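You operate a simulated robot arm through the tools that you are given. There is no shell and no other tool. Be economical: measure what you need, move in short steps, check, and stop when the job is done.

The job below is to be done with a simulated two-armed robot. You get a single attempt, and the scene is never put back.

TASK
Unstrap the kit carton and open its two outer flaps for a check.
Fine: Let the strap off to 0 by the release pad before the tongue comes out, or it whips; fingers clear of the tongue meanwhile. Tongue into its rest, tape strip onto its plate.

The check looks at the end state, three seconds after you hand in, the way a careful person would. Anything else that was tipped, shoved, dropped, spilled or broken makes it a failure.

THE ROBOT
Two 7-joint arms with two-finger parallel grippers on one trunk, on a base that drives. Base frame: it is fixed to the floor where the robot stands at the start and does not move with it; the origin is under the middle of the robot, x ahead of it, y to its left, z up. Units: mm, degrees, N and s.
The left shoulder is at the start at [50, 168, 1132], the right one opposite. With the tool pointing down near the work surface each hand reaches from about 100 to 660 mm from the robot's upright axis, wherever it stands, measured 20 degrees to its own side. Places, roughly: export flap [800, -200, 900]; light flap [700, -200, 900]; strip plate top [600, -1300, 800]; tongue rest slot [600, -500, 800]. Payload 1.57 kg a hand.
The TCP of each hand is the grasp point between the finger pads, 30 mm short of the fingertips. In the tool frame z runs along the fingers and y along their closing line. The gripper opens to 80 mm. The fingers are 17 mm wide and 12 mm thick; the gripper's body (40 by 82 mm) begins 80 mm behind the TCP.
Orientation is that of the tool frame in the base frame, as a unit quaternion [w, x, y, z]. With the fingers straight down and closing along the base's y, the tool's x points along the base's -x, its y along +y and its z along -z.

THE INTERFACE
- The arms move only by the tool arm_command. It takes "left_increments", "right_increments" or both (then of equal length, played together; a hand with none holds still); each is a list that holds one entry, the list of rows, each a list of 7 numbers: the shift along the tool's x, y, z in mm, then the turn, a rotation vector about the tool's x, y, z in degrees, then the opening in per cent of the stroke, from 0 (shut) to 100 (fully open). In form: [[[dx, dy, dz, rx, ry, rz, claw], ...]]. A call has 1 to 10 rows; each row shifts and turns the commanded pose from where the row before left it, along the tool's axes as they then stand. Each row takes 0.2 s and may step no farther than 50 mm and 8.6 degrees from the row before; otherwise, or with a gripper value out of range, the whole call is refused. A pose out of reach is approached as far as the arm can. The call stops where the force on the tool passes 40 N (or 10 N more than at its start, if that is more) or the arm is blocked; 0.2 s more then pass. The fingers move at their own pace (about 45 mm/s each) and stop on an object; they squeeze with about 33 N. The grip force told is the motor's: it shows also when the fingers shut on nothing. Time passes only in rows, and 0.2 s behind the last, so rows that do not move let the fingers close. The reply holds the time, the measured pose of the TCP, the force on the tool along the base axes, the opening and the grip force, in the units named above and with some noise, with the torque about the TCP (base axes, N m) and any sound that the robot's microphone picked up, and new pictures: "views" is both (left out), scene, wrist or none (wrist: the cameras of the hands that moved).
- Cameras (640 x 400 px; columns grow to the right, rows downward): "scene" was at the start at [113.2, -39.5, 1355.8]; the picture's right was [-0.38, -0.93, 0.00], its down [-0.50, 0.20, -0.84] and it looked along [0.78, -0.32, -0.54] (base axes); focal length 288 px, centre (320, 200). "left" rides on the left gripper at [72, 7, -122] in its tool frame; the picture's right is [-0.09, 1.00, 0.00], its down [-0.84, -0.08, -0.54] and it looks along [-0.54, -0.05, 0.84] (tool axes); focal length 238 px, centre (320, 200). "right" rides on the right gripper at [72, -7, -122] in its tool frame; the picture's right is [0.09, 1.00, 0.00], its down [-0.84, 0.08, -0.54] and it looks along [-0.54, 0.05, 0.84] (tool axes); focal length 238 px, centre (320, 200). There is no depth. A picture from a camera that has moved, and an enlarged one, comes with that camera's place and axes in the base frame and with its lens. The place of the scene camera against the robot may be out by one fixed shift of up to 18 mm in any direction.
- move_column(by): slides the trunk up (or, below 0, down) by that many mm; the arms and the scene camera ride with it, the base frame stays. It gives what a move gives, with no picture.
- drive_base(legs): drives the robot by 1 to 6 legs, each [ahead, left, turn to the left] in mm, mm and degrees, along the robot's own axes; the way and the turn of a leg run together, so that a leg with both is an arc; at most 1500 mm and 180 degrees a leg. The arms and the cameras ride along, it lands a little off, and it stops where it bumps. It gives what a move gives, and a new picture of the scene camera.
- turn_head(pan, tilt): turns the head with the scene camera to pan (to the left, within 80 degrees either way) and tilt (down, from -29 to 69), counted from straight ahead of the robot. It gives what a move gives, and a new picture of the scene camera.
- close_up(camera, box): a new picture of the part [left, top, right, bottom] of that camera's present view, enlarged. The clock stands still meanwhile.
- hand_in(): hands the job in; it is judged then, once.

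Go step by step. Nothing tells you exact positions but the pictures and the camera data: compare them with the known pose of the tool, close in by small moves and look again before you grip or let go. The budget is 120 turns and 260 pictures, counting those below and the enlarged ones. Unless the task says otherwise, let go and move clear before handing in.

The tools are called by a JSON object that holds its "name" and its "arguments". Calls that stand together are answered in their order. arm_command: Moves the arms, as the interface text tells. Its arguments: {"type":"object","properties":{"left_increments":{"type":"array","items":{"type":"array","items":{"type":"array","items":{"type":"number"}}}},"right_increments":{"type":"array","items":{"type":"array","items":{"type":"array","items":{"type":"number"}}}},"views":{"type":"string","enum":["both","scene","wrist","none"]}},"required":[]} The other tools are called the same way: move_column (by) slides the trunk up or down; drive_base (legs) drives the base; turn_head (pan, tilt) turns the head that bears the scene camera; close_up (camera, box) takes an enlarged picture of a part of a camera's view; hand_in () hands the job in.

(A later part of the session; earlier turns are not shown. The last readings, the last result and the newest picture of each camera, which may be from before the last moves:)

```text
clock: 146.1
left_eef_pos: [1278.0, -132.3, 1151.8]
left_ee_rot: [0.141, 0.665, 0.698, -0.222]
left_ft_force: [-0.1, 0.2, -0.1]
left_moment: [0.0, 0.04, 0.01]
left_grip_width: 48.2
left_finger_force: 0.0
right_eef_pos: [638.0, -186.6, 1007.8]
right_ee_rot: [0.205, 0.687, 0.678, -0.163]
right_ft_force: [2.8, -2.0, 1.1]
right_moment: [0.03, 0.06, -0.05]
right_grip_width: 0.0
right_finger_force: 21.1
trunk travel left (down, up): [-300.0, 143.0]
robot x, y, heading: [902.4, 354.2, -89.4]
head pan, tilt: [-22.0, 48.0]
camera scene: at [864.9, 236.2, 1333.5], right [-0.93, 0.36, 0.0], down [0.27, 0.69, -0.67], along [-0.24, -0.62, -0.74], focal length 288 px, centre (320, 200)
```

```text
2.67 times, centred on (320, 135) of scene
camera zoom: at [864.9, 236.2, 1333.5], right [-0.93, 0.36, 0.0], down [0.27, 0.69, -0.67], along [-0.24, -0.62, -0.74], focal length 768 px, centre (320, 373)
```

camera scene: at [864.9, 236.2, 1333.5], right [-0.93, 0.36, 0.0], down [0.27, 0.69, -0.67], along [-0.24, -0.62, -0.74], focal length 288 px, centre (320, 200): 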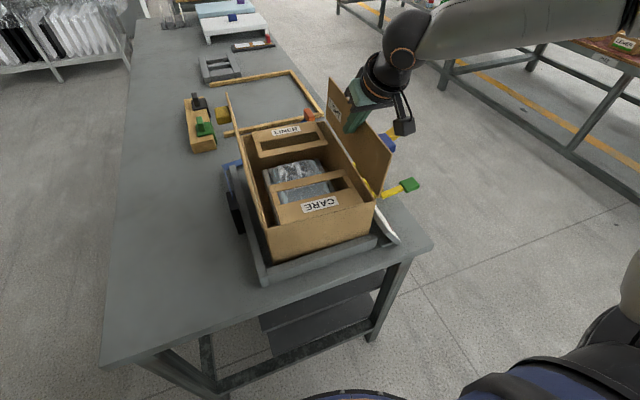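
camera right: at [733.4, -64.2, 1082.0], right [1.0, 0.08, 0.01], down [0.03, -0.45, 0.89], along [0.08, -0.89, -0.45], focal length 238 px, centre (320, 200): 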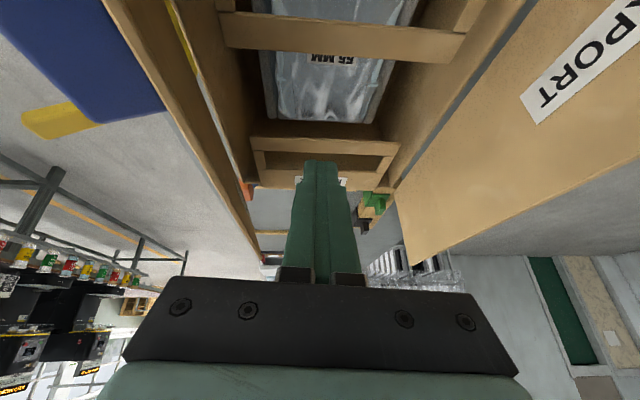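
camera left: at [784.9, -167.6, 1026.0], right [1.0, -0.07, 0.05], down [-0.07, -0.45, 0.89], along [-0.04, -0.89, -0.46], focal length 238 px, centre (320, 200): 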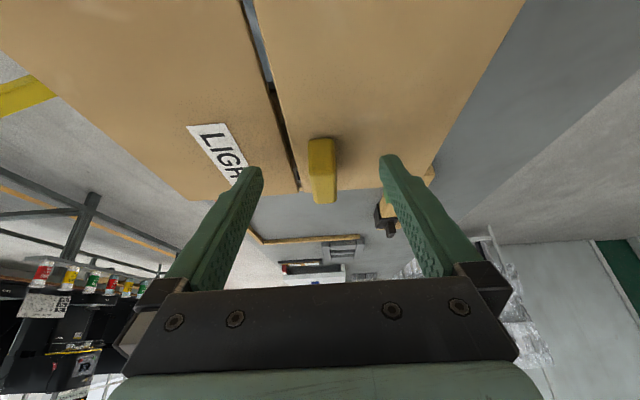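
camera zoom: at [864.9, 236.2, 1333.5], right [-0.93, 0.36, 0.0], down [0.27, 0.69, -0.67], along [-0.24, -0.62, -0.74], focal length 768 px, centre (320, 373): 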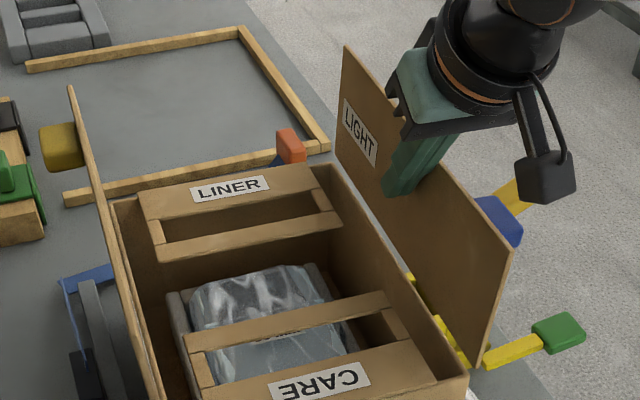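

{"name": "arm_command", "arguments": {"right_increments": [[[0, 6, 0, 0, 0, 0, 0], [0, 6, 0, 0, 0, 0, 0], [0, 6, 0, 0, 0, 0, 0], [0, 6, 0, 0, 0, 0, 0], [0, 6, 0, 0, 0, 0, 0], [0, 6, 0, 0, 0, 0, 0], [0, 0, 0, 0, 0, 0, 0]]], "views": "scene"}}

{"name": "close_up", "arguments": {"camera": "scene", "box": [200, 60, 440, 210]}}

```text
clock: 147.7
left_eef_pos: [1276.0, -133.3, 1152.1]
left_ee_rot: [0.142, 0.665, 0.698, -0.223]
left_ft_force: [0.4, 0.1, 0.7]
left_moment: [-0.02, 0.02, 0.0]
left_grip_width: 48.0
left_finger_force: 0.1
right_eef_pos: [673.1, -186.2, 1008.4]
right_ee_rot: [0.204, 0.687, 0.678, -0.162]
right_ft_force: [0.4, -0.5, -0.3]
right_moment: [0.02, 0.01, -0.04]
right_grip_width: 0.0
right_finger_force: 21.3
trunk travel left (down, up): [-300.0, 143.0]
robot x, y, heading: [906.8, 357.3, -89.4]
head pan, tilt: [-22.0, 48.0]
camera scene: at [864.4, 236.2, 1333.5], right [-0.93, 0.36, 0.0], down [0.27, 0.69, -0.67], along [-0.24, -0.62, -0.74], focal length 288 px, centre (320, 200)
```

scene: 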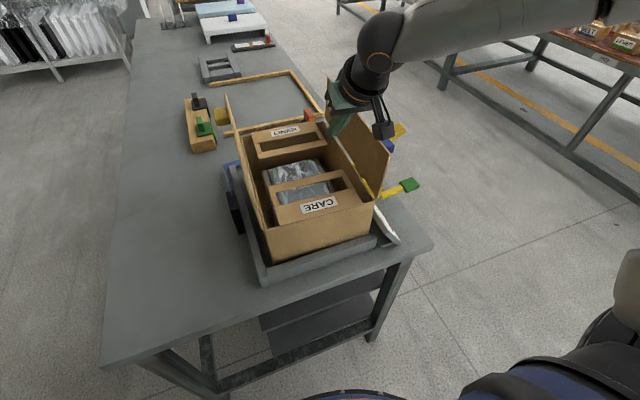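

```text
2.67 times, centred on (320, 135) of scene
camera zoom: at [864.4, 236.2, 1333.5], right [-0.93, 0.36, 0.0], down [0.27, 0.69, -0.67], along [-0.24, -0.62, -0.74], focal length 768 px, centre (320, 373)
```

zoom: 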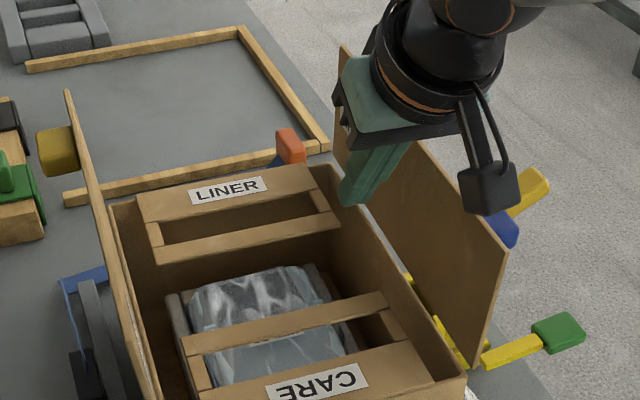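

{"name": "close_up", "arguments": {"camera": "scene", "box": [220, 180, 420, 305]}}

{"name": "turn_head", "arguments": {"pan": -8, "tilt": 40}}

```text
3.20 times, centred on (320, 242) of scene
camera zoom: at [864.4, 236.2, 1333.5], right [-0.93, 0.36, 0.0], down [0.27, 0.69, -0.67], along [-0.24, -0.62, -0.74], focal length 922 px, centre (320, 64)
```

zoom: 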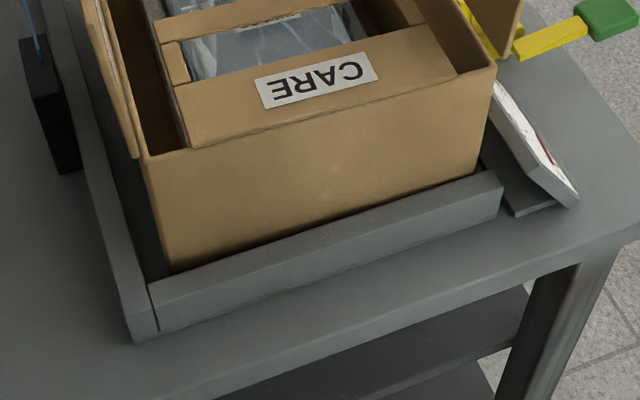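

```text
clock: 148.4
left_eef_pos: [1276.2, -130.3, 1152.4]
left_ee_rot: [0.142, 0.665, 0.698, -0.223]
left_ft_force: [0.2, 0.7, 0.0]
left_moment: [-0.01, -0.04, -0.01]
left_grip_width: 48.1
left_finger_force: 0.0
right_eef_pos: [672.5, -187.7, 1007.8]
right_ee_rot: [0.205, 0.687, 0.679, -0.162]
right_ft_force: [0.0, 0.4, 0.1]
right_moment: [0.01, 0.01, -0.02]
right_grip_width: 0.0
right_finger_force: 21.7
trunk travel left (down, up): [-300.0, 143.0]
robot x, y, heading: [904.2, 354.8, -89.3]
head pan, tilt: [-8.0, 40.0]
camera scene: at [882.2, 225.3, 1344.9], right [-0.99, 0.13, 0.0], down [0.08, 0.64, -0.77], along [-0.1, -0.76, -0.64], focal length 288 px, centre (320, 200)
```

scene: 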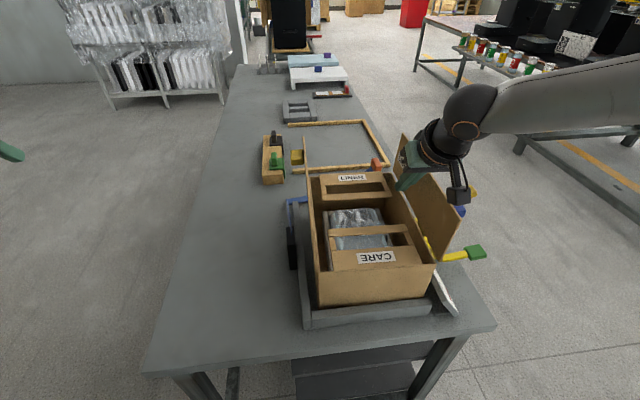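

The carton has been dragged about 20 mm toward -x and slightly yawed inside its tray. I'll push it back toward the far rim from inside, low on the far wall; first I raise the hand and look inside.

{"name": "arm_command", "arguments": {"right_increments": [[[-15, 5, -26, 0, 0, 0, 0], [-15, 25, -26, 0, 0, 0, 0], [0, 35, 0, 0, 0, 0, 0], [0, 35, 0, 0, 0, 0, 0], [0, 30, 0, 0, 0, 0, 0], [0, 0, 0, 0, 0, 0, 0]]], "views": "both"}}

{"name": "close_up", "arguments": {"camera": "scene", "box": [270, 140, 470, 340]}}

```text
clock: 149.8
left_eef_pos: [1277.0, -132.2, 1152.8]
left_ee_rot: [0.141, 0.666, 0.698, -0.223]
left_ft_force: [0.0, 0.1, 0.1]
left_moment: [0.01, 0.04, 0.0]
left_grip_width: 47.9
left_finger_force: 0.1
right_eef_pos: [779.9, -187.1, 1075.9]
right_ee_rot: [0.204, 0.687, 0.678, -0.163]
right_ft_force: [0.0, -0.1, 0.0]
right_moment: [0.03, 0.03, 0.01]
right_grip_width: 0.0
right_finger_force: 21.1
right hand out of reach, approached as far as the arm can: row 5
trunk travel left (down, up): [-300.0, 143.0]
robot x, y, heading: [901.2, 353.9, -89.3]
head pan, tilt: [-8.0, 40.0]
camera scene: at [882.3, 225.1, 1344.9], right [-0.99, 0.13, 0.0], down [0.08, 0.64, -0.77], along [-0.1, -0.76, -0.64], focal length 288 px, centre (320, 200)
camera right: at [768.9, -63.4, 1145.7], right [1.0, 0.08, 0.01], down [0.02, -0.45, 0.89], along [0.08, -0.89, -0.45], focal length 238 px, centre (320, 200)
```

scene: 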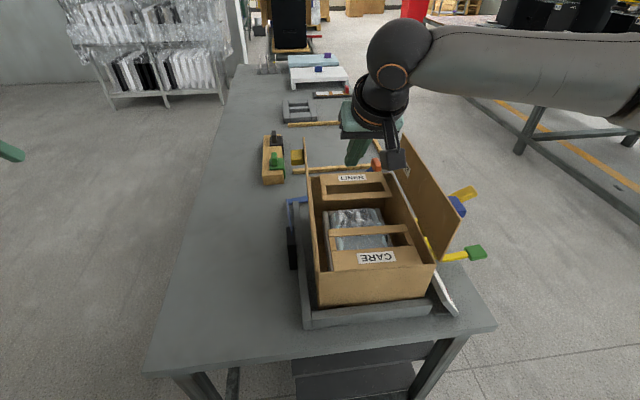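
right: 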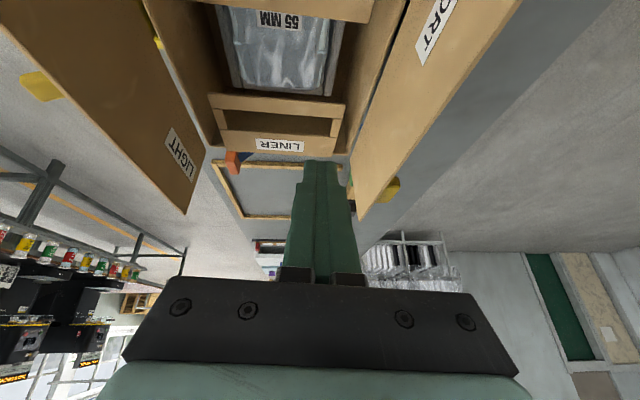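

```text
2.00 times, centred on (370, 240) of scene
camera zoom: at [882.3, 225.1, 1344.9], right [-0.99, 0.13, 0.0], down [0.08, 0.64, -0.77], along [-0.1, -0.76, -0.64], focal length 576 px, centre (220, 120)
```

zoom: 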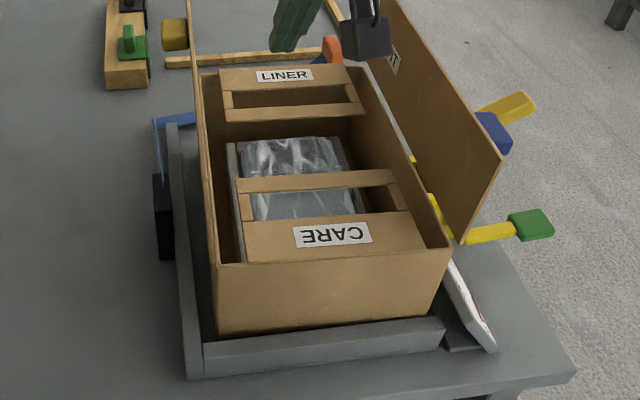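

{"name": "turn_head", "arguments": {"pan": -22, "tilt": 48}}

{"name": "close_up", "arguments": {"camera": "scene", "box": [220, 80, 460, 230]}}

{"name": "close_up", "arguments": {"camera": "scene", "box": [225, 220, 305, 290]}}

{"name": "close_up", "arguments": {"camera": "scene", "box": [330, 190, 410, 260]}}

```text
clock: 150.6
left_eef_pos: [1275.6, -132.4, 1153.0]
left_ee_rot: [0.142, 0.665, 0.698, -0.223]
left_ft_force: [-0.3, 0.4, 0.0]
left_moment: [0.01, 0.01, -0.02]
left_grip_width: 47.9
left_finger_force: 0.0
right_eef_pos: [779.4, -187.1, 1075.3]
right_ee_rot: [0.205, 0.687, 0.678, -0.163]
right_ft_force: [0.8, 0.4, 0.3]
right_moment: [0.0, 0.02, 0.0]
right_grip_width: 0.0
right_finger_force: 21.5
trunk travel left (down, up): [-300.0, 143.0]
robot x, y, heading: [903.9, 350.9, -89.3]
head pan, tilt: [-22.0, 48.0]
camera scene: at [864.5, 236.2, 1333.5], right [-0.93, 0.36, 0.0], down [0.27, 0.69, -0.67], along [-0.24, -0.62, -0.74], focal length 288 px, centre (320, 200)
```

scene: 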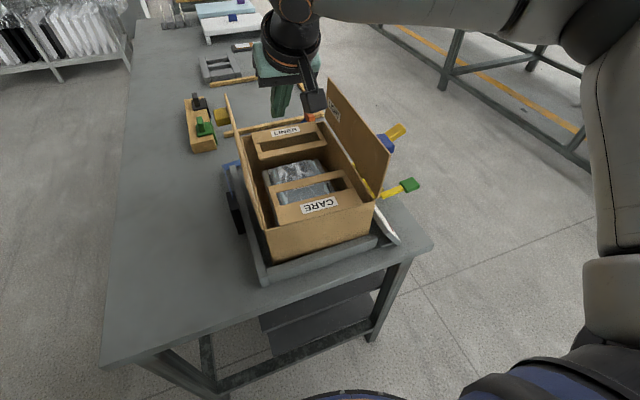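

```text
2.67 times, centred on (340, 155) of scene
camera zoom: at [864.5, 236.2, 1333.5], right [-0.93, 0.36, 0.0], down [0.27, 0.69, -0.67], along [-0.24, -0.62, -0.74], focal length 768 px, centre (267, 320)
```

zoom: 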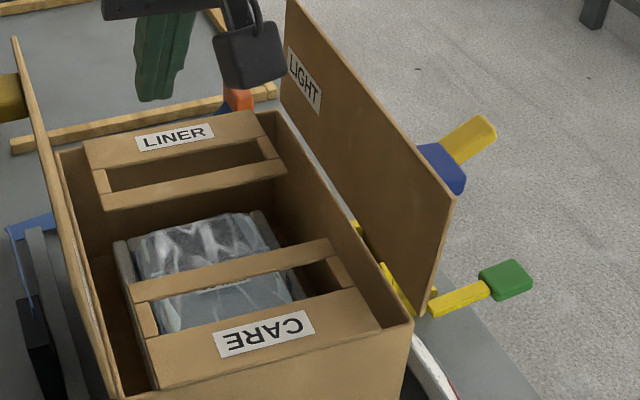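

```text
5.71 times, centred on (265, 255) of scene
camera zoom: at [864.5, 236.2, 1333.5], right [-0.93, 0.36, 0.0], down [0.27, 0.69, -0.67], along [-0.24, -0.62, -0.74], focal length 1646 px, centre (634, -114)
```

zoom: 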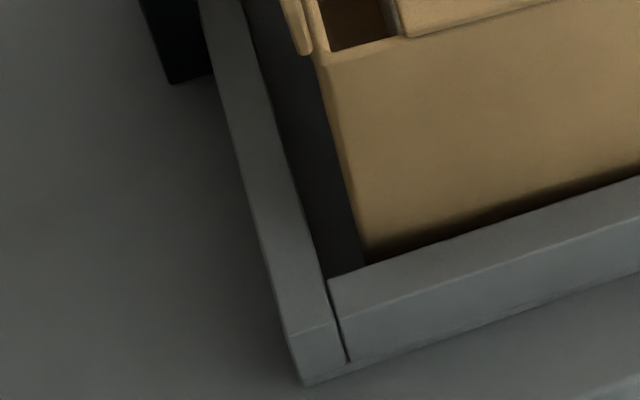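

```text
5.71 times, centred on (370, 225) of scene
camera zoom: at [864.5, 236.2, 1333.5], right [-0.93, 0.36, 0.0], down [0.27, 0.69, -0.67], along [-0.24, -0.62, -0.74], focal length 1646 px, centre (34, 57)
```

zoom: 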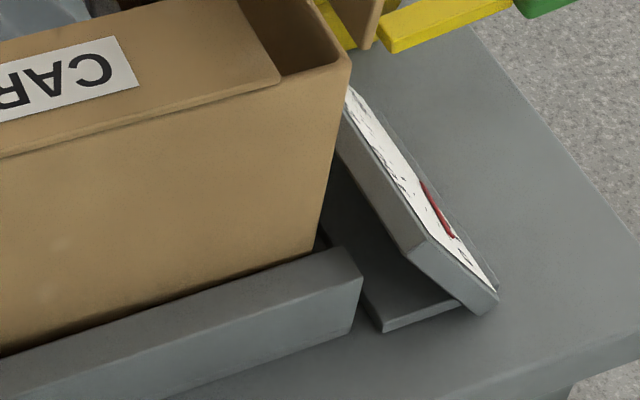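

The carton sits flat but is shifted about 12 mm from its start and yawed under 2°. I'll nudge it back with the left hand from inside. First I raise the right hand and move the base -x.

{"name": "arm_command", "arguments": {"right_increments": [[[-15, 0, -26, 0, 0, 0, 0], [-15, 0, -26, 0, 0, 0, 0], [10, 0, -26, 0, 0, 0, 0], [25, 0, -14, 0, 0, 0, 0], [25, 0, -14, 0, 0, 0, 0]]], "left_increments": [[[0, 0, -20, 0, 0, 0, 0], [0, 0, -20, 0, 0, 0, 0], [0, 0, 0, 0, 0, 0, 0], [0, 0, 0, 0, 0, 0, 0], [0, 0, 0, 0, 0, 0, 0]]], "views": "none"}}

{"name": "drive_base", "arguments": {"legs": [[0, -270, 0]]}}

{"name": "turn_head", "arguments": {"pan": 14, "tilt": 48}}

```text
clock: 151.8
left_eef_pos: [1281.0, -111.8, 1185.6]
left_ee_rot: [0.143, 0.666, 0.698, -0.223]
left_ft_force: [-0.2, 0.7, 0.3]
left_moment: [0.01, 0.0, 0.01]
left_grip_width: 0.3
left_finger_force: 21.4
right_eef_pos: [768.9, -104.0, 1150.6]
right_ee_rot: [0.204, 0.688, 0.678, -0.162]
right_ft_force: [-0.2, -0.4, 0.4]
right_moment: [-0.04, 0.01, -0.02]
right_grip_width: 0.3
right_finger_force: 21.1
right hand out of reach, approached as far as the arm can: row 2
trunk travel left (down, up): [-300.0, 143.0]
robot x, y, heading: [904.3, 354.6, -89.4]
head pan, tilt: [-22.0, 48.0]
```

```text
clock: 154.8
left_eef_pos: [1009.5, -114.4, 1187.0]
left_ee_rot: [0.141, 0.666, 0.698, -0.224]
left_ft_force: [-0.3, 0.1, 0.0]
left_moment: [0.01, -0.01, -0.03]
left_grip_width: 0.1
left_finger_force: 21.6
right_eef_pos: [499.7, -107.7, 1150.3]
right_ee_rot: [0.205, 0.687, 0.678, -0.162]
right_ft_force: [-0.6, -0.9, -0.2]
right_moment: [0.03, -0.01, 0.0]
right_grip_width: 0.0
right_finger_force: 21.3
trunk travel left (down, up): [-300.0, 143.0]
robot x, y, heading: [633.7, 354.1, -89.4]
head pan, tilt: [-22.0, 48.0]
camera scene: at [593.3, 233.1, 1333.5], right [-0.93, 0.36, 0.0], down [0.27, 0.69, -0.67], along [-0.24, -0.62, -0.74], focal length 288 px, centre (320, 200)
```

scene: 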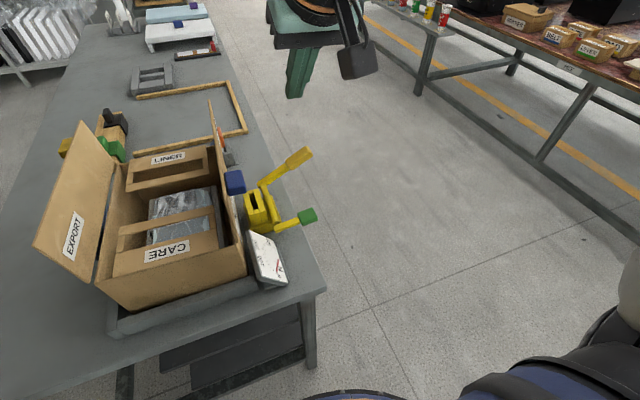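

```text
clock: 155.8
left_eef_pos: [1010.4, -114.9, 1185.5]
left_ee_rot: [0.142, 0.665, 0.699, -0.222]
left_ft_force: [0.5, 0.4, -0.5]
left_moment: [0.0, -0.01, -0.01]
left_grip_width: 0.1
left_finger_force: 21.4
right_eef_pos: [499.2, -108.5, 1149.5]
right_ee_rot: [0.204, 0.687, 0.678, -0.162]
right_ft_force: [0.2, 0.2, -0.6]
right_moment: [0.01, 0.02, -0.04]
right_grip_width: 0.0
right_finger_force: 21.3
trunk travel left (down, up): [-300.0, 143.0]
robot x, y, heading: [630.3, 350.9, -89.2]
head pan, tilt: [14.0, 48.0]
camera scene: at [642.1, 230.2, 1333.5], right [-0.97, -0.25, 0.0], down [-0.19, 0.72, -0.67], along [0.17, -0.65, -0.74], focal length 288 px, centre (320, 200)
```

scene: 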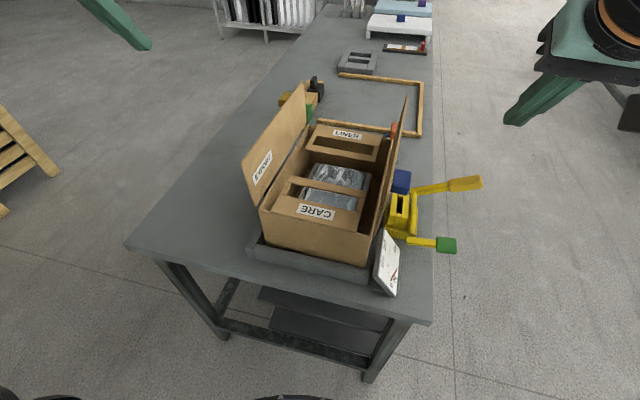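

{"name": "arm_command", "arguments": {"left_increments": [[[0, 0, 0, -6, 0, 3.5, 0], [-7, -34, 15, 0, 0, 0, 0], [-7, -34, 15, 0, 0, 0, 0], [-7, -34, 20, 0, 0, 0, 0], [-7, -34, 27, 0, 0, 0, 0], [-7, -34, 35, 0, 0, 0, 0], [-7, -35, 35, 0, 0, 0, 0], [0, 0, 0, 0, 0, 0, 0]]], "views": "both"}}

```text
clock: 157.6
left_eef_pos: [805.2, -227.5, 1079.1]
left_ee_rot: [0.184, 0.678, 0.688, -0.181]
left_ft_force: [-0.2, 0.1, -0.2]
left_moment: [-0.01, 0.02, 0.03]
left_grip_width: 0.0
left_finger_force: 21.4
right_eef_pos: [499.7, -107.5, 1151.3]
right_ee_rot: [0.204, 0.687, 0.679, -0.162]
right_ft_force: [0.0, -0.5, 1.0]
right_moment: [0.03, -0.01, 0.04]
right_grip_width: 0.0
right_finger_force: 20.8
trunk travel left (down, up): [-300.0, 143.0]
robot x, y, heading: [632.3, 347.2, -89.1]
head pan, tilt: [14.0, 48.0]
camera scene: at [642.4, 230.4, 1333.5], right [-0.97, -0.25, 0.0], down [-0.19, 0.72, -0.67], along [0.17, -0.65, -0.74], focal length 288 px, centre (320, 200)
camera left: at [809.6, -102.7, 1149.3], right [1.0, -0.06, 0.04], down [-0.07, -0.46, 0.89], along [-0.04, -0.89, -0.46], focal length 238 px, centre (320, 200)
```

scene: 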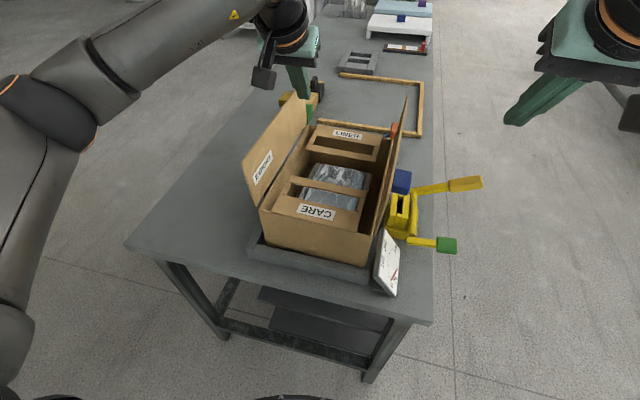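
left: 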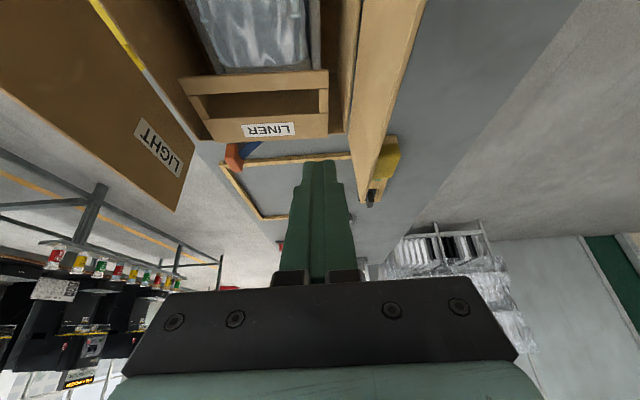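

{"name": "arm_command", "arguments": {"left_increments": [[[19, 3, 34, 0, 0, 0, 0], [19, 3, 34, 0, 0, 0, 0], [19, 3, 34, 0, 0, 0, 0], [8, 3, 14, 0, 0, 0, 0], [0, 0, 0, 0, 0, 0, 0]]], "views": "wrist"}}

{"name": "close_up", "arguments": {"camera": "scene", "box": [230, 70, 430, 270]}}

```text
clock: 158.8
left_eef_pos: [818.5, -227.4, 948.5]
left_ee_rot: [0.184, 0.677, 0.689, -0.182]
left_ft_force: [-2.9, 0.9, 2.2]
left_moment: [0.07, -0.35, 0.13]
left_grip_width: 0.1
left_finger_force: 21.7
right_eef_pos: [498.7, -109.0, 1150.8]
right_ee_rot: [0.206, 0.686, 0.679, -0.162]
right_ft_force: [0.6, -0.1, -0.4]
right_moment: [-0.02, 0.0, -0.04]
right_grip_width: 0.0
right_finger_force: 21.6
trunk travel left (down, up): [-300.0, 143.0]
robot x, y, heading: [629.3, 352.4, -89.2]
head pan, tilt: [14.0, 48.0]
camera left: at [821.9, -103.8, 1017.4], right [1.0, -0.07, 0.04], down [-0.07, -0.46, 0.89], along [-0.04, -0.89, -0.46], focal length 238 px, centre (320, 200)
```

left: 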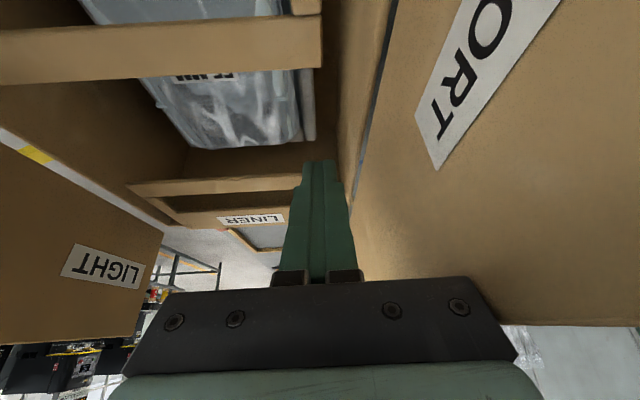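

```text
2.00 times, centred on (330, 170) of scene
camera zoom: at [641.6, 230.5, 1333.5], right [-0.97, -0.25, 0.0], down [-0.19, 0.72, -0.67], along [0.17, -0.65, -0.74], focal length 576 px, centre (300, 260)
```

zoom: 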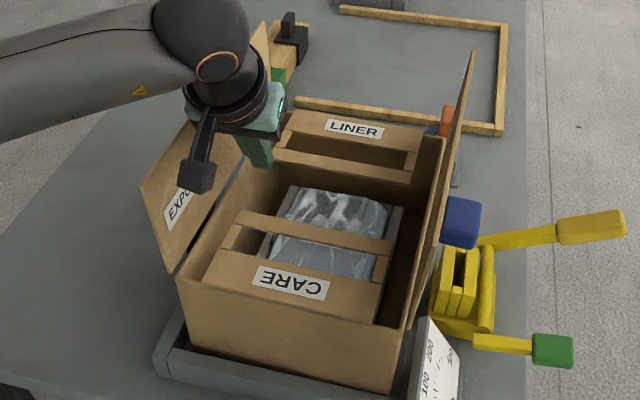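

The palm brushed the export flap. I lift again and turn the hand 90° about its axis, so its slim side faces the flap.

{"name": "arm_command", "arguments": {"left_increments": [[[-10, -6, -17, 0, 0, 0, 0], [-20, -3, -34, 0, 0, 0, 0], [-20, 0, -34, 0, 0, 0, 0], [-20, 0, -34, 0, 0, 0, 0], [0, 0, 0, 0, 0, -8.5, 0], [0, 0, 0, 0, 0, -8.5, 0], [0, 0, 0, 0, 0, -8.5, 0], [0, 0, 0, 0, 0, -8.5, 0], [0, 0, 0, 0, 0, -8.5, 0]]], "views": "none"}}

{"name": "arm_command", "arguments": {"left_increments": [[[0, 0, 0, 0, 0, -8.5, 0], [0, 0, 0, 0, 0, -8.5, 0], [0, 0, 0, 0, 0, -8.5, 0], [0, 0, 0, 0, 0, -8.5, 0], [0, 0, 0, 0, 0, -8.5, 0], [0, 0, 0, 0, 0, -5, 0], [0, 0, 0, 0, 0, 0, 0]]], "views": "both"}}

```text
clock: 160.8
left_eef_pos: [809.4, -230.5, 1084.5]
left_ee_rot: [0.105, 0.38, 0.888, -0.235]
left_ft_force: [0.2, 0.6, -0.4]
left_moment: [0.01, 0.02, 0.0]
left_grip_width: 0.0
left_finger_force: 21.8
right_eef_pos: [499.4, -109.0, 1149.9]
right_ee_rot: [0.204, 0.687, 0.678, -0.162]
right_ft_force: [0.1, -0.3, 0.8]
right_moment: [-0.01, 0.01, -0.01]
right_grip_width: 0.2
right_finger_force: 21.5
trunk travel left (down, up): [-300.0, 143.0]
robot x, y, heading: [629.0, 351.6, -89.3]
head pan, tilt: [14.0, 48.0]
```

```text
clock: 162.4
left_eef_pos: [809.7, -231.1, 1084.9]
left_ee_rot: [0.001, -0.008, 0.966, -0.257]
left_ft_force: [-0.5, 0.2, -0.5]
left_moment: [0.01, -0.01, 0.01]
left_grip_width: 0.1
left_finger_force: 21.3
right_eef_pos: [499.0, -107.8, 1150.0]
right_ee_rot: [0.204, 0.687, 0.678, -0.162]
right_ft_force: [-0.4, -0.9, -0.3]
right_moment: [0.02, 0.03, -0.01]
right_grip_width: 0.0
right_finger_force: 21.4
trunk travel left (down, up): [-300.0, 143.0]
robot x, y, heading: [631.1, 351.6, -89.3]
head pan, tilt: [14.0, 48.0]
camera scene: at [642.1, 230.2, 1333.5], right [-0.97, -0.25, 0.0], down [-0.19, 0.72, -0.67], along [0.17, -0.65, -0.74], focal length 288 px, centre (320, 200)
camera left: at [735.5, -163.2, 1187.8], right [0.08, 0.86, -0.5], down [0.83, 0.22, 0.51], along [0.55, -0.45, -0.71], focal length 238 px, centre (320, 200)
```

scene: 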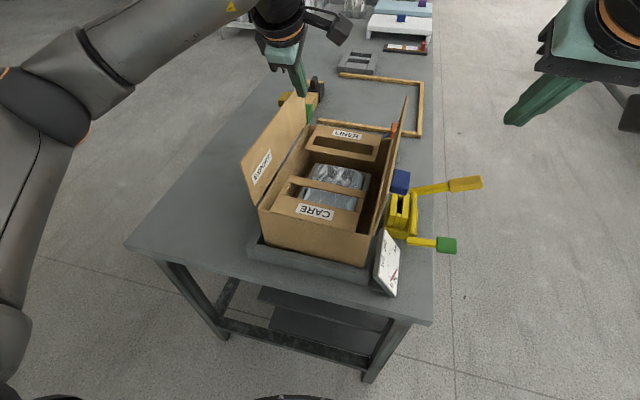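
left: 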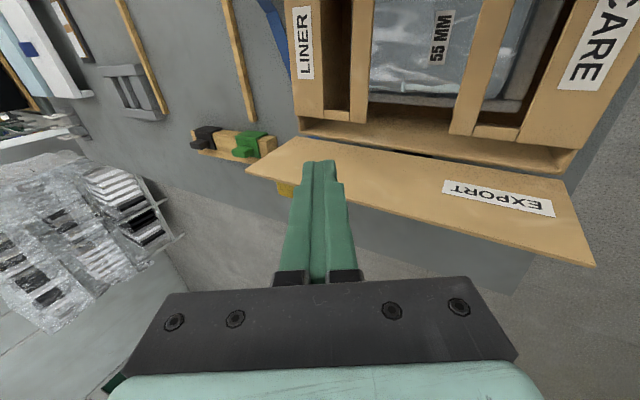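

{"name": "arm_command", "arguments": {"left_increments": [[[-2.5, 20, 35, 0, 0, 0, 0], [-2.5, 20, 35, 0, 0, 0, 0], [-2.5, 20, 35, 0, 0, 0, 0], [-2.5, 18, 30, 0, 0, 0, 0], [0, 0, 0, 0, 0, 0, 0]]], "views": "wrist"}}

{"name": "close_up", "arguments": {"camera": "scene", "box": [230, 70, 430, 270]}}

```text
clock: 163.6
left_eef_pos: [818.9, -231.4, 929.4]
left_ee_rot: [0.0, -0.007, 0.966, -0.258]
left_ft_force: [-3.9, 1.2, 1.6]
left_moment: [0.01, -0.34, 0.11]
left_grip_width: 0.4
left_finger_force: 21.3
right_eef_pos: [499.4, -107.5, 1150.3]
right_ee_rot: [0.206, 0.687, 0.678, -0.163]
right_ft_force: [0.0, -0.3, 0.6]
right_moment: [-0.02, -0.04, -0.02]
right_grip_width: 0.0
right_finger_force: 21.5
trunk travel left (down, up): [-300.0, 143.0]
robot x, y, heading: [633.2, 353.9, -89.4]
head pan, tilt: [14.0, 48.0]
camera left: at [744.6, -162.8, 1032.2], right [0.08, 0.86, -0.5], down [0.83, 0.21, 0.51], along [0.54, -0.46, -0.7], focal length 238 px, centre (320, 200)
```

left: 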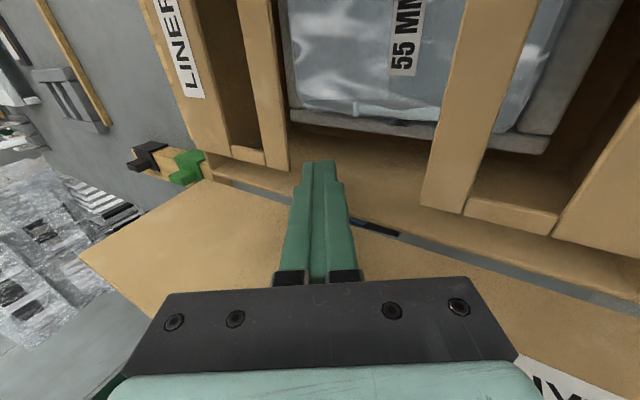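

```text
2.00 times, centred on (330, 170) of scene
camera zoom: at [641.6, 230.4, 1333.5], right [-0.97, -0.25, 0.0], down [-0.19, 0.72, -0.67], along [0.17, -0.65, -0.74], focal length 576 px, centre (300, 260)
```

zoom: 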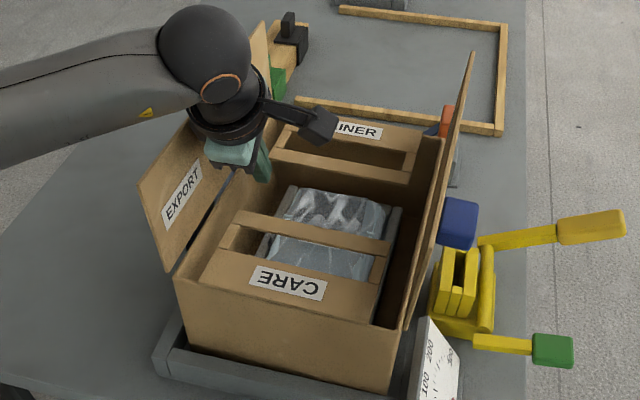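

The palm still brushes the flap (it just swung a bit further open). I lift, and roll the hand 30° so the fingers point toward the far wall with the palm well clear.

{"name": "arm_command", "arguments": {"left_increments": [[[10, -3, -5, 0, 0, 0, 0], [10, -16, -28, 0, 0, 0, 0], [0, -16, -28, 0, 0, 0, 0], [0, 0, 0, 0, -6.5, 3.75, 0], [0, 0, 0, 0, -6.5, 3.75, 0], [0, 0, 0, 0, -6.5, 3.75, 0], [0, 0, 0, 0, -6.5, 3.75, 0], [0, 0, 0, 0, 0, 0, 0]]], "views": "both"}}

{"name": "close_up", "arguments": {"camera": "scene", "box": [230, 70, 430, 270]}}

```text
clock: 165.4
left_eef_pos: [799.5, -230.2, 999.1]
left_ee_rot: [0.252, 0.06, 0.934, -0.246]
left_ft_force: [-0.7, 0.5, 0.5]
left_moment: [-0.01, 0.02, 0.0]
left_grip_width: 0.0
left_finger_force: 22.0
right_eef_pos: [502.0, -107.4, 1149.3]
right_ee_rot: [0.205, 0.687, 0.678, -0.162]
right_ft_force: [-0.4, -0.4, -0.1]
right_moment: [0.02, 0.02, -0.03]
right_grip_width: 0.0
right_finger_force: 21.2
trunk travel left (down, up): [-300.0, 143.0]
robot x, y, heading: [631.9, 354.9, -89.2]
head pan, tilt: [14.0, 48.0]
camera scene: at [642.3, 230.3, 1333.5], right [-0.97, -0.25, 0.0], down [-0.19, 0.72, -0.67], along [0.17, -0.65, -0.74], focal length 288 px, centre (320, 200)
camera left: at [684.2, -163.7, 1052.3], right [0.32, 0.87, -0.38], down [0.47, 0.21, 0.86], along [0.83, -0.45, -0.34], focal length 238 px, centre (320, 200)
```

scene: 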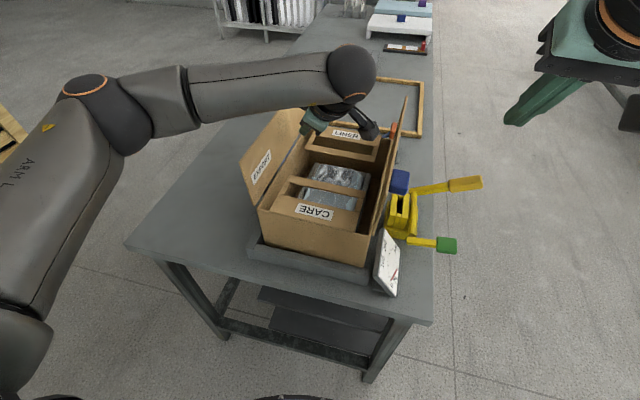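
left: 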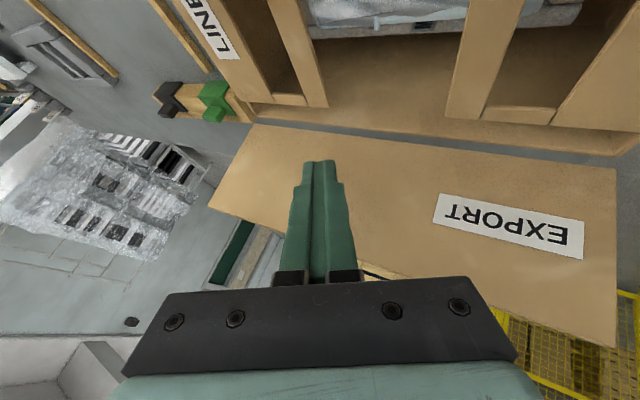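

```text
2.00 times, centred on (330, 170) of scene
camera zoom: at [642.3, 230.3, 1333.5], right [-0.97, -0.25, 0.0], down [-0.19, 0.72, -0.67], along [0.17, -0.65, -0.74], focal length 576 px, centre (300, 260)
```

zoom: 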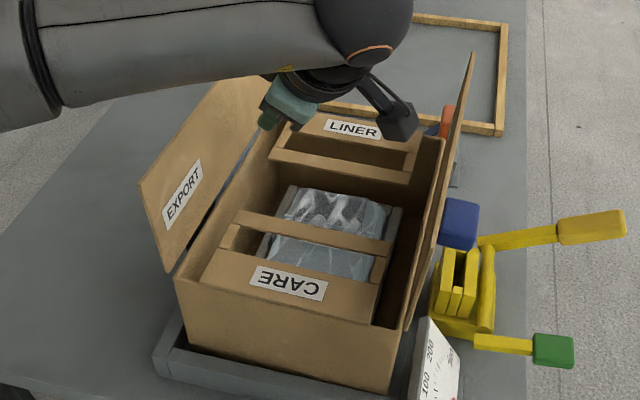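

{"name": "arm_command", "arguments": {"left_increments": [[[9.2, 13, 22.4, 0, 0, 0, 0], [9.2, 13, 22.4, 0, 0, 0, 0], [9.2, 13, 22.4, 0, 0, 0, 0], [0, 0, 0, 0, 0, 0, 0]]], "views": "wrist"}}

{"name": "close_up", "arguments": {"camera": "scene", "box": [230, 70, 430, 270]}}

```text
clock: 166.4
left_eef_pos: [813.9, -229.1, 918.2]
left_ee_rot: [0.251, 0.06, 0.934, -0.247]
left_ft_force: [0.6, 0.4, 0.4]
left_moment: [0.01, 0.0, -0.03]
left_grip_width: 0.1
left_finger_force: 21.6
right_eef_pos: [499.8, -108.5, 1150.7]
right_ee_rot: [0.204, 0.688, 0.678, -0.162]
right_ft_force: [-0.1, 0.2, -1.1]
right_moment: [-0.01, -0.04, 0.01]
right_grip_width: 0.3
right_finger_force: 21.0
trunk travel left (down, up): [-300.0, 143.0]
robot x, y, heading: [631.4, 354.0, -89.1]
head pan, tilt: [14.0, 48.0]
camera left: at [698.6, -163.0, 971.4], right [0.31, 0.87, -0.38], down [0.47, 0.21, 0.86], along [0.83, -0.45, -0.34], focal length 238 px, centre (320, 200)
```

left: 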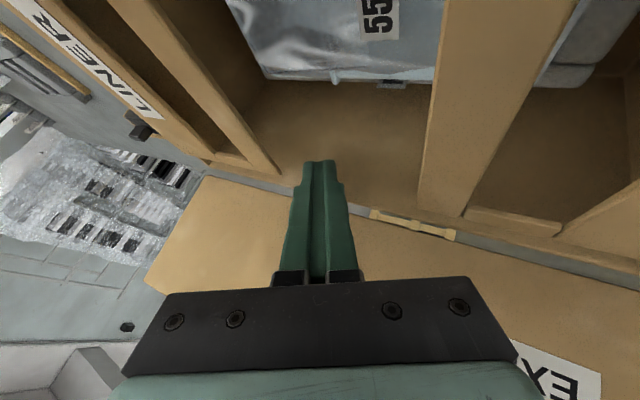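

```text
2.00 times, centred on (330, 170) of scene
camera zoom: at [642.1, 230.3, 1333.5], right [-0.97, -0.25, 0.0], down [-0.19, 0.72, -0.67], along [0.17, -0.65, -0.74], focal length 576 px, centre (300, 260)
```

zoom: 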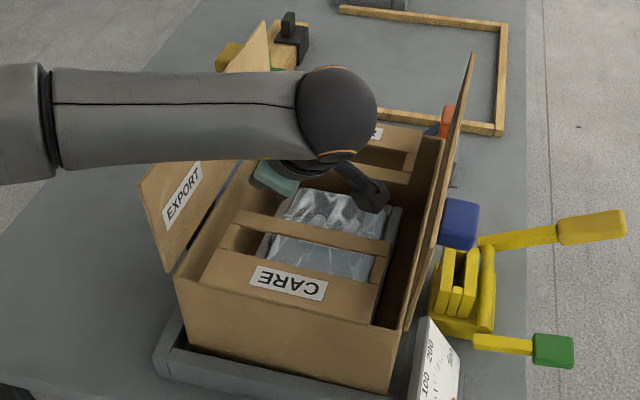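

{"name": "arm_command", "arguments": {"left_increments": [[[-3.5, 1, 1.7, 0, 0, 0, 0], [-3.5, 1, 1.7, 0, 0, 0, 0], [0, 0, 0, 0, 0, 0, 0]]], "views": "none"}}

{"name": "close_up", "arguments": {"camera": "scene", "box": [230, 120, 390, 280]}}

```text
clock: 167.2
left_eef_pos: [822.3, -228.6, 918.5]
left_ee_rot: [0.251, 0.06, 0.934, -0.247]
left_ft_force: [-1.2, -0.8, -0.4]
left_moment: [0.01, 0.01, 0.0]
left_grip_width: 0.2
left_finger_force: 21.3
right_eef_pos: [499.7, -109.0, 1149.5]
right_ee_rot: [0.205, 0.687, 0.678, -0.162]
right_ft_force: [0.0, 0.9, 0.3]
right_moment: [0.0, 0.03, -0.01]
right_grip_width: 0.0
right_finger_force: 21.6
trunk travel left (down, up): [-300.0, 143.0]
robot x, y, heading: [627.8, 355.5, -89.5]
head pan, tilt: [14.0, 48.0]
```

```text
2.50 times, centred on (310, 200) of scene
camera zoom: at [642.1, 230.2, 1333.5], right [-0.97, -0.25, 0.0], down [-0.19, 0.72, -0.67], along [0.17, -0.65, -0.74], focal length 720 px, centre (345, 200)
```

zoom: 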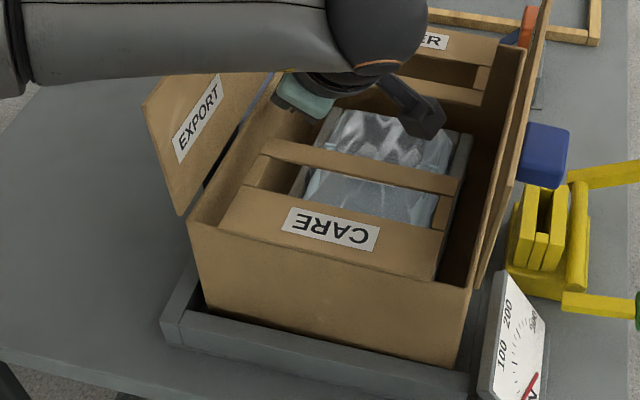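

{"name": "arm_command", "arguments": {"left_increments": [[[-2.6, 0.75, 1.3, 0, 0, 0, 0], [-2.6, 0.75, 1.3, 0, 0, 0, 0], [-2.6, 0.75, 1.3, 0, 0, 0, 0], [0, 0, 0, 0, 0, 0, 0]]], "views": "none"}}

{"name": "close_up", "arguments": {"camera": "scene", "box": [230, 120, 390, 280]}}

```text
clock: 168.2
left_eef_pos: [831.5, -229.7, 918.1]
left_ee_rot: [0.251, 0.06, 0.934, -0.248]
left_ft_force: [-3.0, 0.1, 0.6]
left_moment: [0.03, 0.03, 0.01]
left_grip_width: 0.0
left_finger_force: 21.0
right_eef_pos: [500.0, -107.4, 1150.2]
right_ee_rot: [0.204, 0.687, 0.678, -0.162]
right_ft_force: [0.4, -0.8, 0.0]
right_moment: [0.01, -0.02, 0.03]
right_grip_width: 0.1
right_finger_force: 20.8
trunk travel left (down, up): [-300.0, 143.0]
robot x, y, heading: [633.6, 350.2, -89.2]
head pan, tilt: [14.0, 48.0]
```

```text
2.50 times, centred on (310, 200) of scene
camera zoom: at [641.8, 230.4, 1333.5], right [-0.97, -0.25, 0.0], down [-0.19, 0.72, -0.67], along [0.17, -0.65, -0.74], focal length 720 px, centre (345, 200)
```

zoom: 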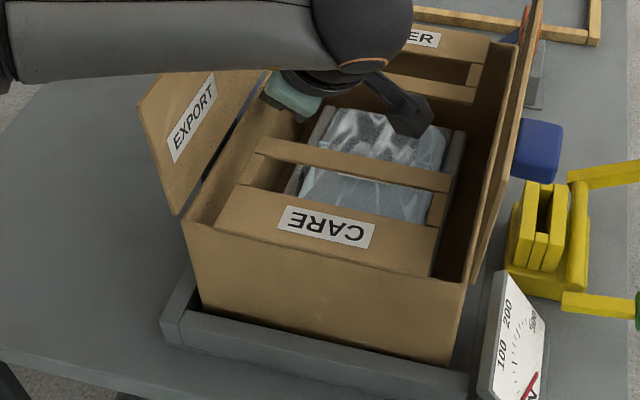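

It slides gently at 3 N with the right rotation. About 5 mm more restores its place.

{"name": "arm_command", "arguments": {"left_increments": [[[-2.2, 0.6, 1.1, 0, 0, 0, 0], [-2.2, 0.6, 1.1, 0, 0, 0, 0], [0, 0, 0, 0, 0, 0, 0]]], "views": "none"}}

{"name": "close_up", "arguments": {"camera": "scene", "box": [230, 120, 390, 280]}}

```text
clock: 169.0
left_eef_pos: [835.5, -229.7, 918.6]
left_ee_rot: [0.251, 0.06, 0.934, -0.247]
left_ft_force: [-4.9, 0.3, 1.3]
left_moment: [0.02, 0.03, -0.02]
left_grip_width: 0.0
left_finger_force: 21.3
right_eef_pos: [498.4, -107.5, 1150.1]
right_ee_rot: [0.204, 0.687, 0.679, -0.163]
right_ft_force: [0.1, 0.2, -0.2]
right_moment: [0.01, 0.0, 0.0]
right_grip_width: 0.3
right_finger_force: 21.2
trunk travel left (down, up): [-300.0, 143.0]
robot x, y, heading: [631.1, 351.7, -89.1]
head pan, tilt: [14.0, 48.0]
```

```text
2.50 times, centred on (310, 200) of scene
camera zoom: at [641.6, 230.5, 1333.5], right [-0.97, -0.25, 0.0], down [-0.19, 0.72, -0.67], along [0.17, -0.65, -0.74], focal length 720 px, centre (345, 200)
```

zoom: 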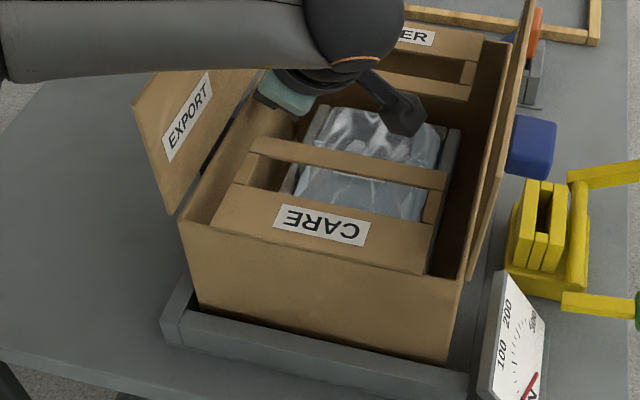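

{"name": "arm_command", "arguments": {"left_increments": [[[-1.8, 0.5, 0.9, 0, 0, 0, 0], [-1.8, 0.5, 0.9, 0, 0, 0, 0], [0, 0, 0, 0, 0, 0, 0]]], "views": "none"}}

{"name": "arm_command", "arguments": {"left_increments": [[[8, -2.5, -4, 0, 0, 0, 0], [5, -13, -22, 0, 0, 0, 0], [-5, -18, -25, 0, 0, 0, 0], [-5, -18, -25, 0, 0, 0, 0], [-5, -18, -25, 0, 0, 0, 0], [-5, -18, -25, 0, 0, 0, 0], [0, 0, 0, 0, 0, 0, 0]]], "views": "scene"}}

{"name": "close_up", "arguments": {"camera": "scene", "box": [230, 120, 390, 280]}}

```text
clock: 169.8
left_eef_pos: [841.7, -228.9, 919.6]
left_ee_rot: [0.252, 0.06, 0.934, -0.247]
left_ft_force: [-3.4, -0.8, 1.2]
left_moment: [0.01, 0.05, -0.03]
left_grip_width: 0.0
left_finger_force: 21.6
right_eef_pos: [499.5, -107.4, 1149.0]
right_ee_rot: [0.204, 0.688, 0.678, -0.163]
right_ft_force: [-0.3, 0.1, 0.2]
right_moment: [0.0, 0.0, -0.02]
right_grip_width: 0.0
right_finger_force: 21.5
trunk travel left (down, up): [-300.0, 143.0]
robot x, y, heading: [631.4, 350.9, -89.3]
head pan, tilt: [14.0, 48.0]
```

```text
clock: 171.4
left_eef_pos: [771.1, -242.8, 1054.8]
left_ee_rot: [0.251, 0.06, 0.934, -0.247]
left_ft_force: [0.2, -0.4, -0.2]
left_moment: [0.0, 0.02, 0.01]
left_grip_width: 0.0
left_finger_force: 21.4
right_eef_pos: [499.1, -107.3, 1149.6]
right_ee_rot: [0.204, 0.688, 0.677, -0.163]
right_ft_force: [0.3, -0.2, 0.1]
right_moment: [0.0, 0.0, -0.02]
right_grip_width: 0.0
right_finger_force: 21.7
trunk travel left (down, up): [-300.0, 143.0]
robot x, y, heading: [632.3, 351.2, -89.5]
head pan, tilt: [14.0, 48.0]
camera scene: at [642.3, 230.2, 1333.4], right [-0.97, -0.25, 0.0], down [-0.19, 0.72, -0.67], along [0.17, -0.65, -0.74], focal length 288 px, centre (320, 200)
```

scene: 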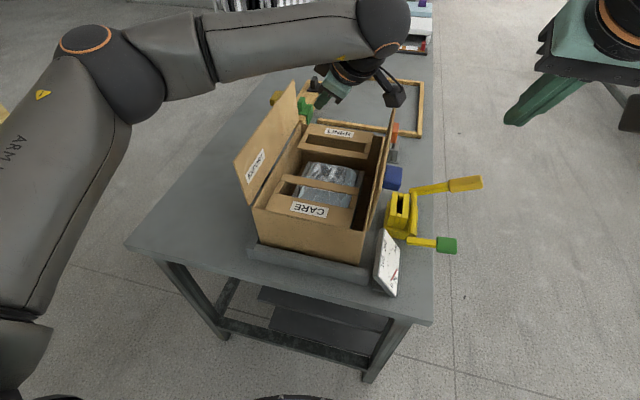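

```text
2.50 times, centred on (310, 200) of scene
camera zoom: at [642.3, 230.2, 1333.4], right [-0.97, -0.25, 0.0], down [-0.19, 0.72, -0.67], along [0.17, -0.65, -0.74], focal length 720 px, centre (345, 200)
```

zoom: 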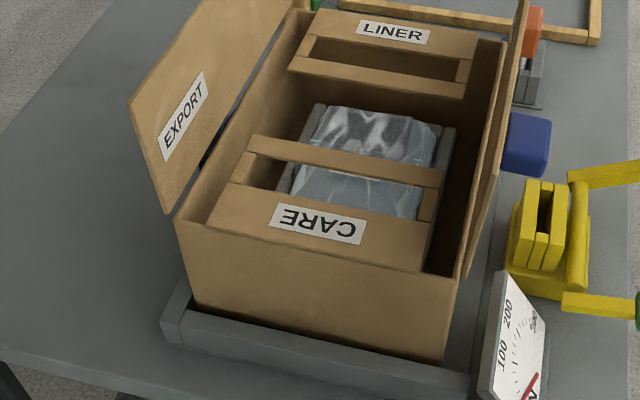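

{"name": "close_up", "arguments": {"camera": "scene", "box": [340, 90, 440, 240]}}

{"name": "close_up", "arguments": {"camera": "left", "box": [0, 0, 640, 400]}}

```text
2.67 times, centred on (390, 165) of scene
camera zoom: at [642.3, 230.2, 1333.4], right [-0.97, -0.25, 0.0], down [-0.19, 0.72, -0.67], along [0.17, -0.65, -0.74], focal length 768 px, centre (133, 293)
```

zoom: 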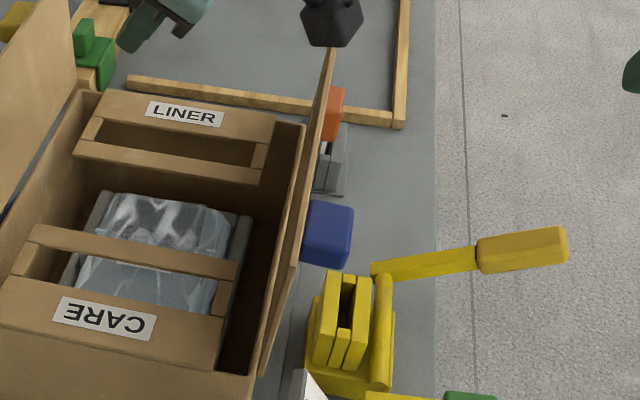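

```text
1.00 times, centred on (320, 200) of left (not enlarged: the box is as wide or as high as the picture)
camera zoom: at [655.6, -176.5, 1107.8], right [0.31, 0.87, -0.38], down [0.47, 0.21, 0.86], along [0.83, -0.45, -0.34], focal length 238 px, centre (320, 200)
```

zoom: 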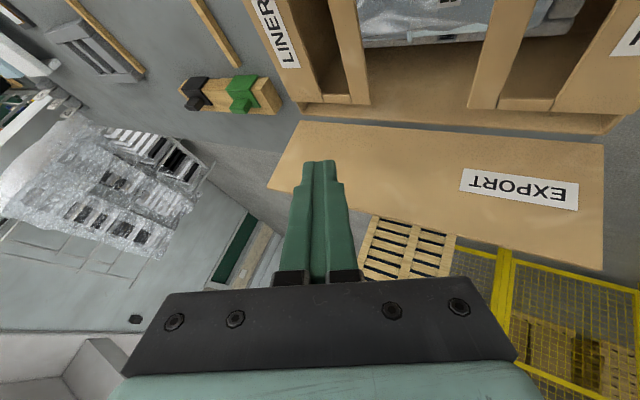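

Carton is back square in its tray. The near flap is only just past vertical (about 93°), so I want to push it a bit further, gently at its top edge. First I unroll and lift the left hand, then shift the base.

{"name": "arm_command", "arguments": {"left_increments": [[[0, -12, -18, 0, 6.5, -3.75, 0], [0, -12, -18, 0, 6.5, -3.75, 0], [0, -12, -18, 0, 6.5, -3.75, 0], [0, -12, -18, 0, 6.5, -3.75, 0], [0, -10, -17, 0, 0, 0, 0], [0, 0, 0, 0, 0, 0, 0]]], "views": "none"}}

{"name": "drive_base", "arguments": {"legs": [[0, -130, 0]]}}

{"name": "close_up", "arguments": {"camera": "left", "box": [0, 0, 640, 400]}}

```text
clock: 172.8
left_eef_pos: [745.0, -248.7, 1154.8]
left_ee_rot: [0.001, -0.008, 0.967, -0.256]
left_ft_force: [-0.1, 0.4, -0.1]
left_moment: [0.01, 0.02, -0.03]
left_grip_width: 0.0
left_finger_force: 21.4
right_eef_pos: [500.3, -108.3, 1150.7]
right_ee_rot: [0.204, 0.687, 0.678, -0.163]
right_ft_force: [0.4, 0.1, -0.5]
right_moment: [0.02, 0.01, 0.0]
right_grip_width: 0.0
right_finger_force: 21.7
trunk travel left (down, up): [-300.0, 143.0]
robot x, y, heading: [631.8, 351.6, -89.2]
head pan, tilt: [14.0, 48.0]
```

```text
clock: 174.6
left_eef_pos: [614.2, -251.8, 1154.6]
left_ee_rot: [0.001, -0.007, 0.966, -0.259]
left_ft_force: [0.2, -0.2, 0.3]
left_moment: [0.03, 0.02, -0.03]
left_grip_width: 0.0
left_finger_force: 21.5
right_eef_pos: [370.8, -110.0, 1150.6]
right_ee_rot: [0.205, 0.688, 0.677, -0.163]
right_ft_force: [-0.2, -0.2, 0.7]
right_moment: [0.02, 0.01, -0.03]
right_grip_width: 0.0
right_finger_force: 20.7
trunk travel left (down, up): [-300.0, 143.0]
robot x, y, heading: [502.7, 353.2, -89.2]
head pan, tilt: [14.0, 48.0]
camera scene: at [512.3, 228.7, 1333.5], right [-0.97, -0.25, 0.0], down [-0.19, 0.72, -0.67], along [0.17, -0.65, -0.74], focal length 288 px, centre (320, 200)
```

scene: 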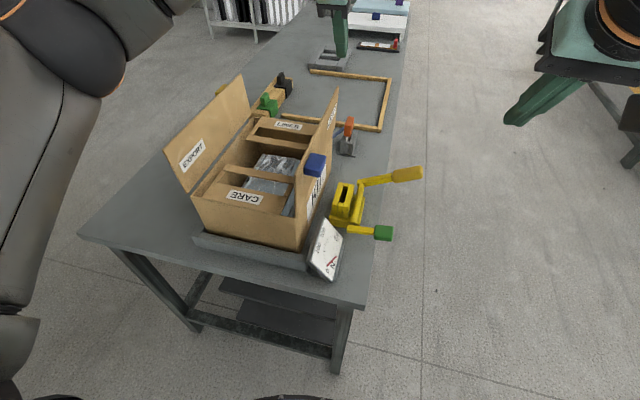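

```text
1.00 times, centred on (320, 200) of left (not enlarged: the box is as wide or as high as the picture)
camera zoom: at [539.6, -184.0, 1257.6], right [0.08, 0.86, -0.5], down [0.83, 0.21, 0.51], along [0.55, -0.45, -0.7], focal length 238 px, centre (320, 200)
```

zoom: 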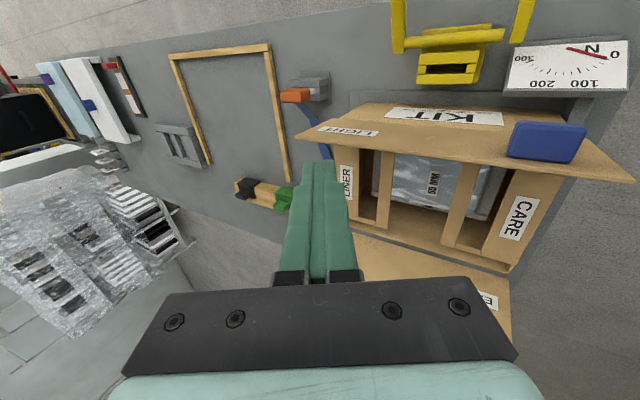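

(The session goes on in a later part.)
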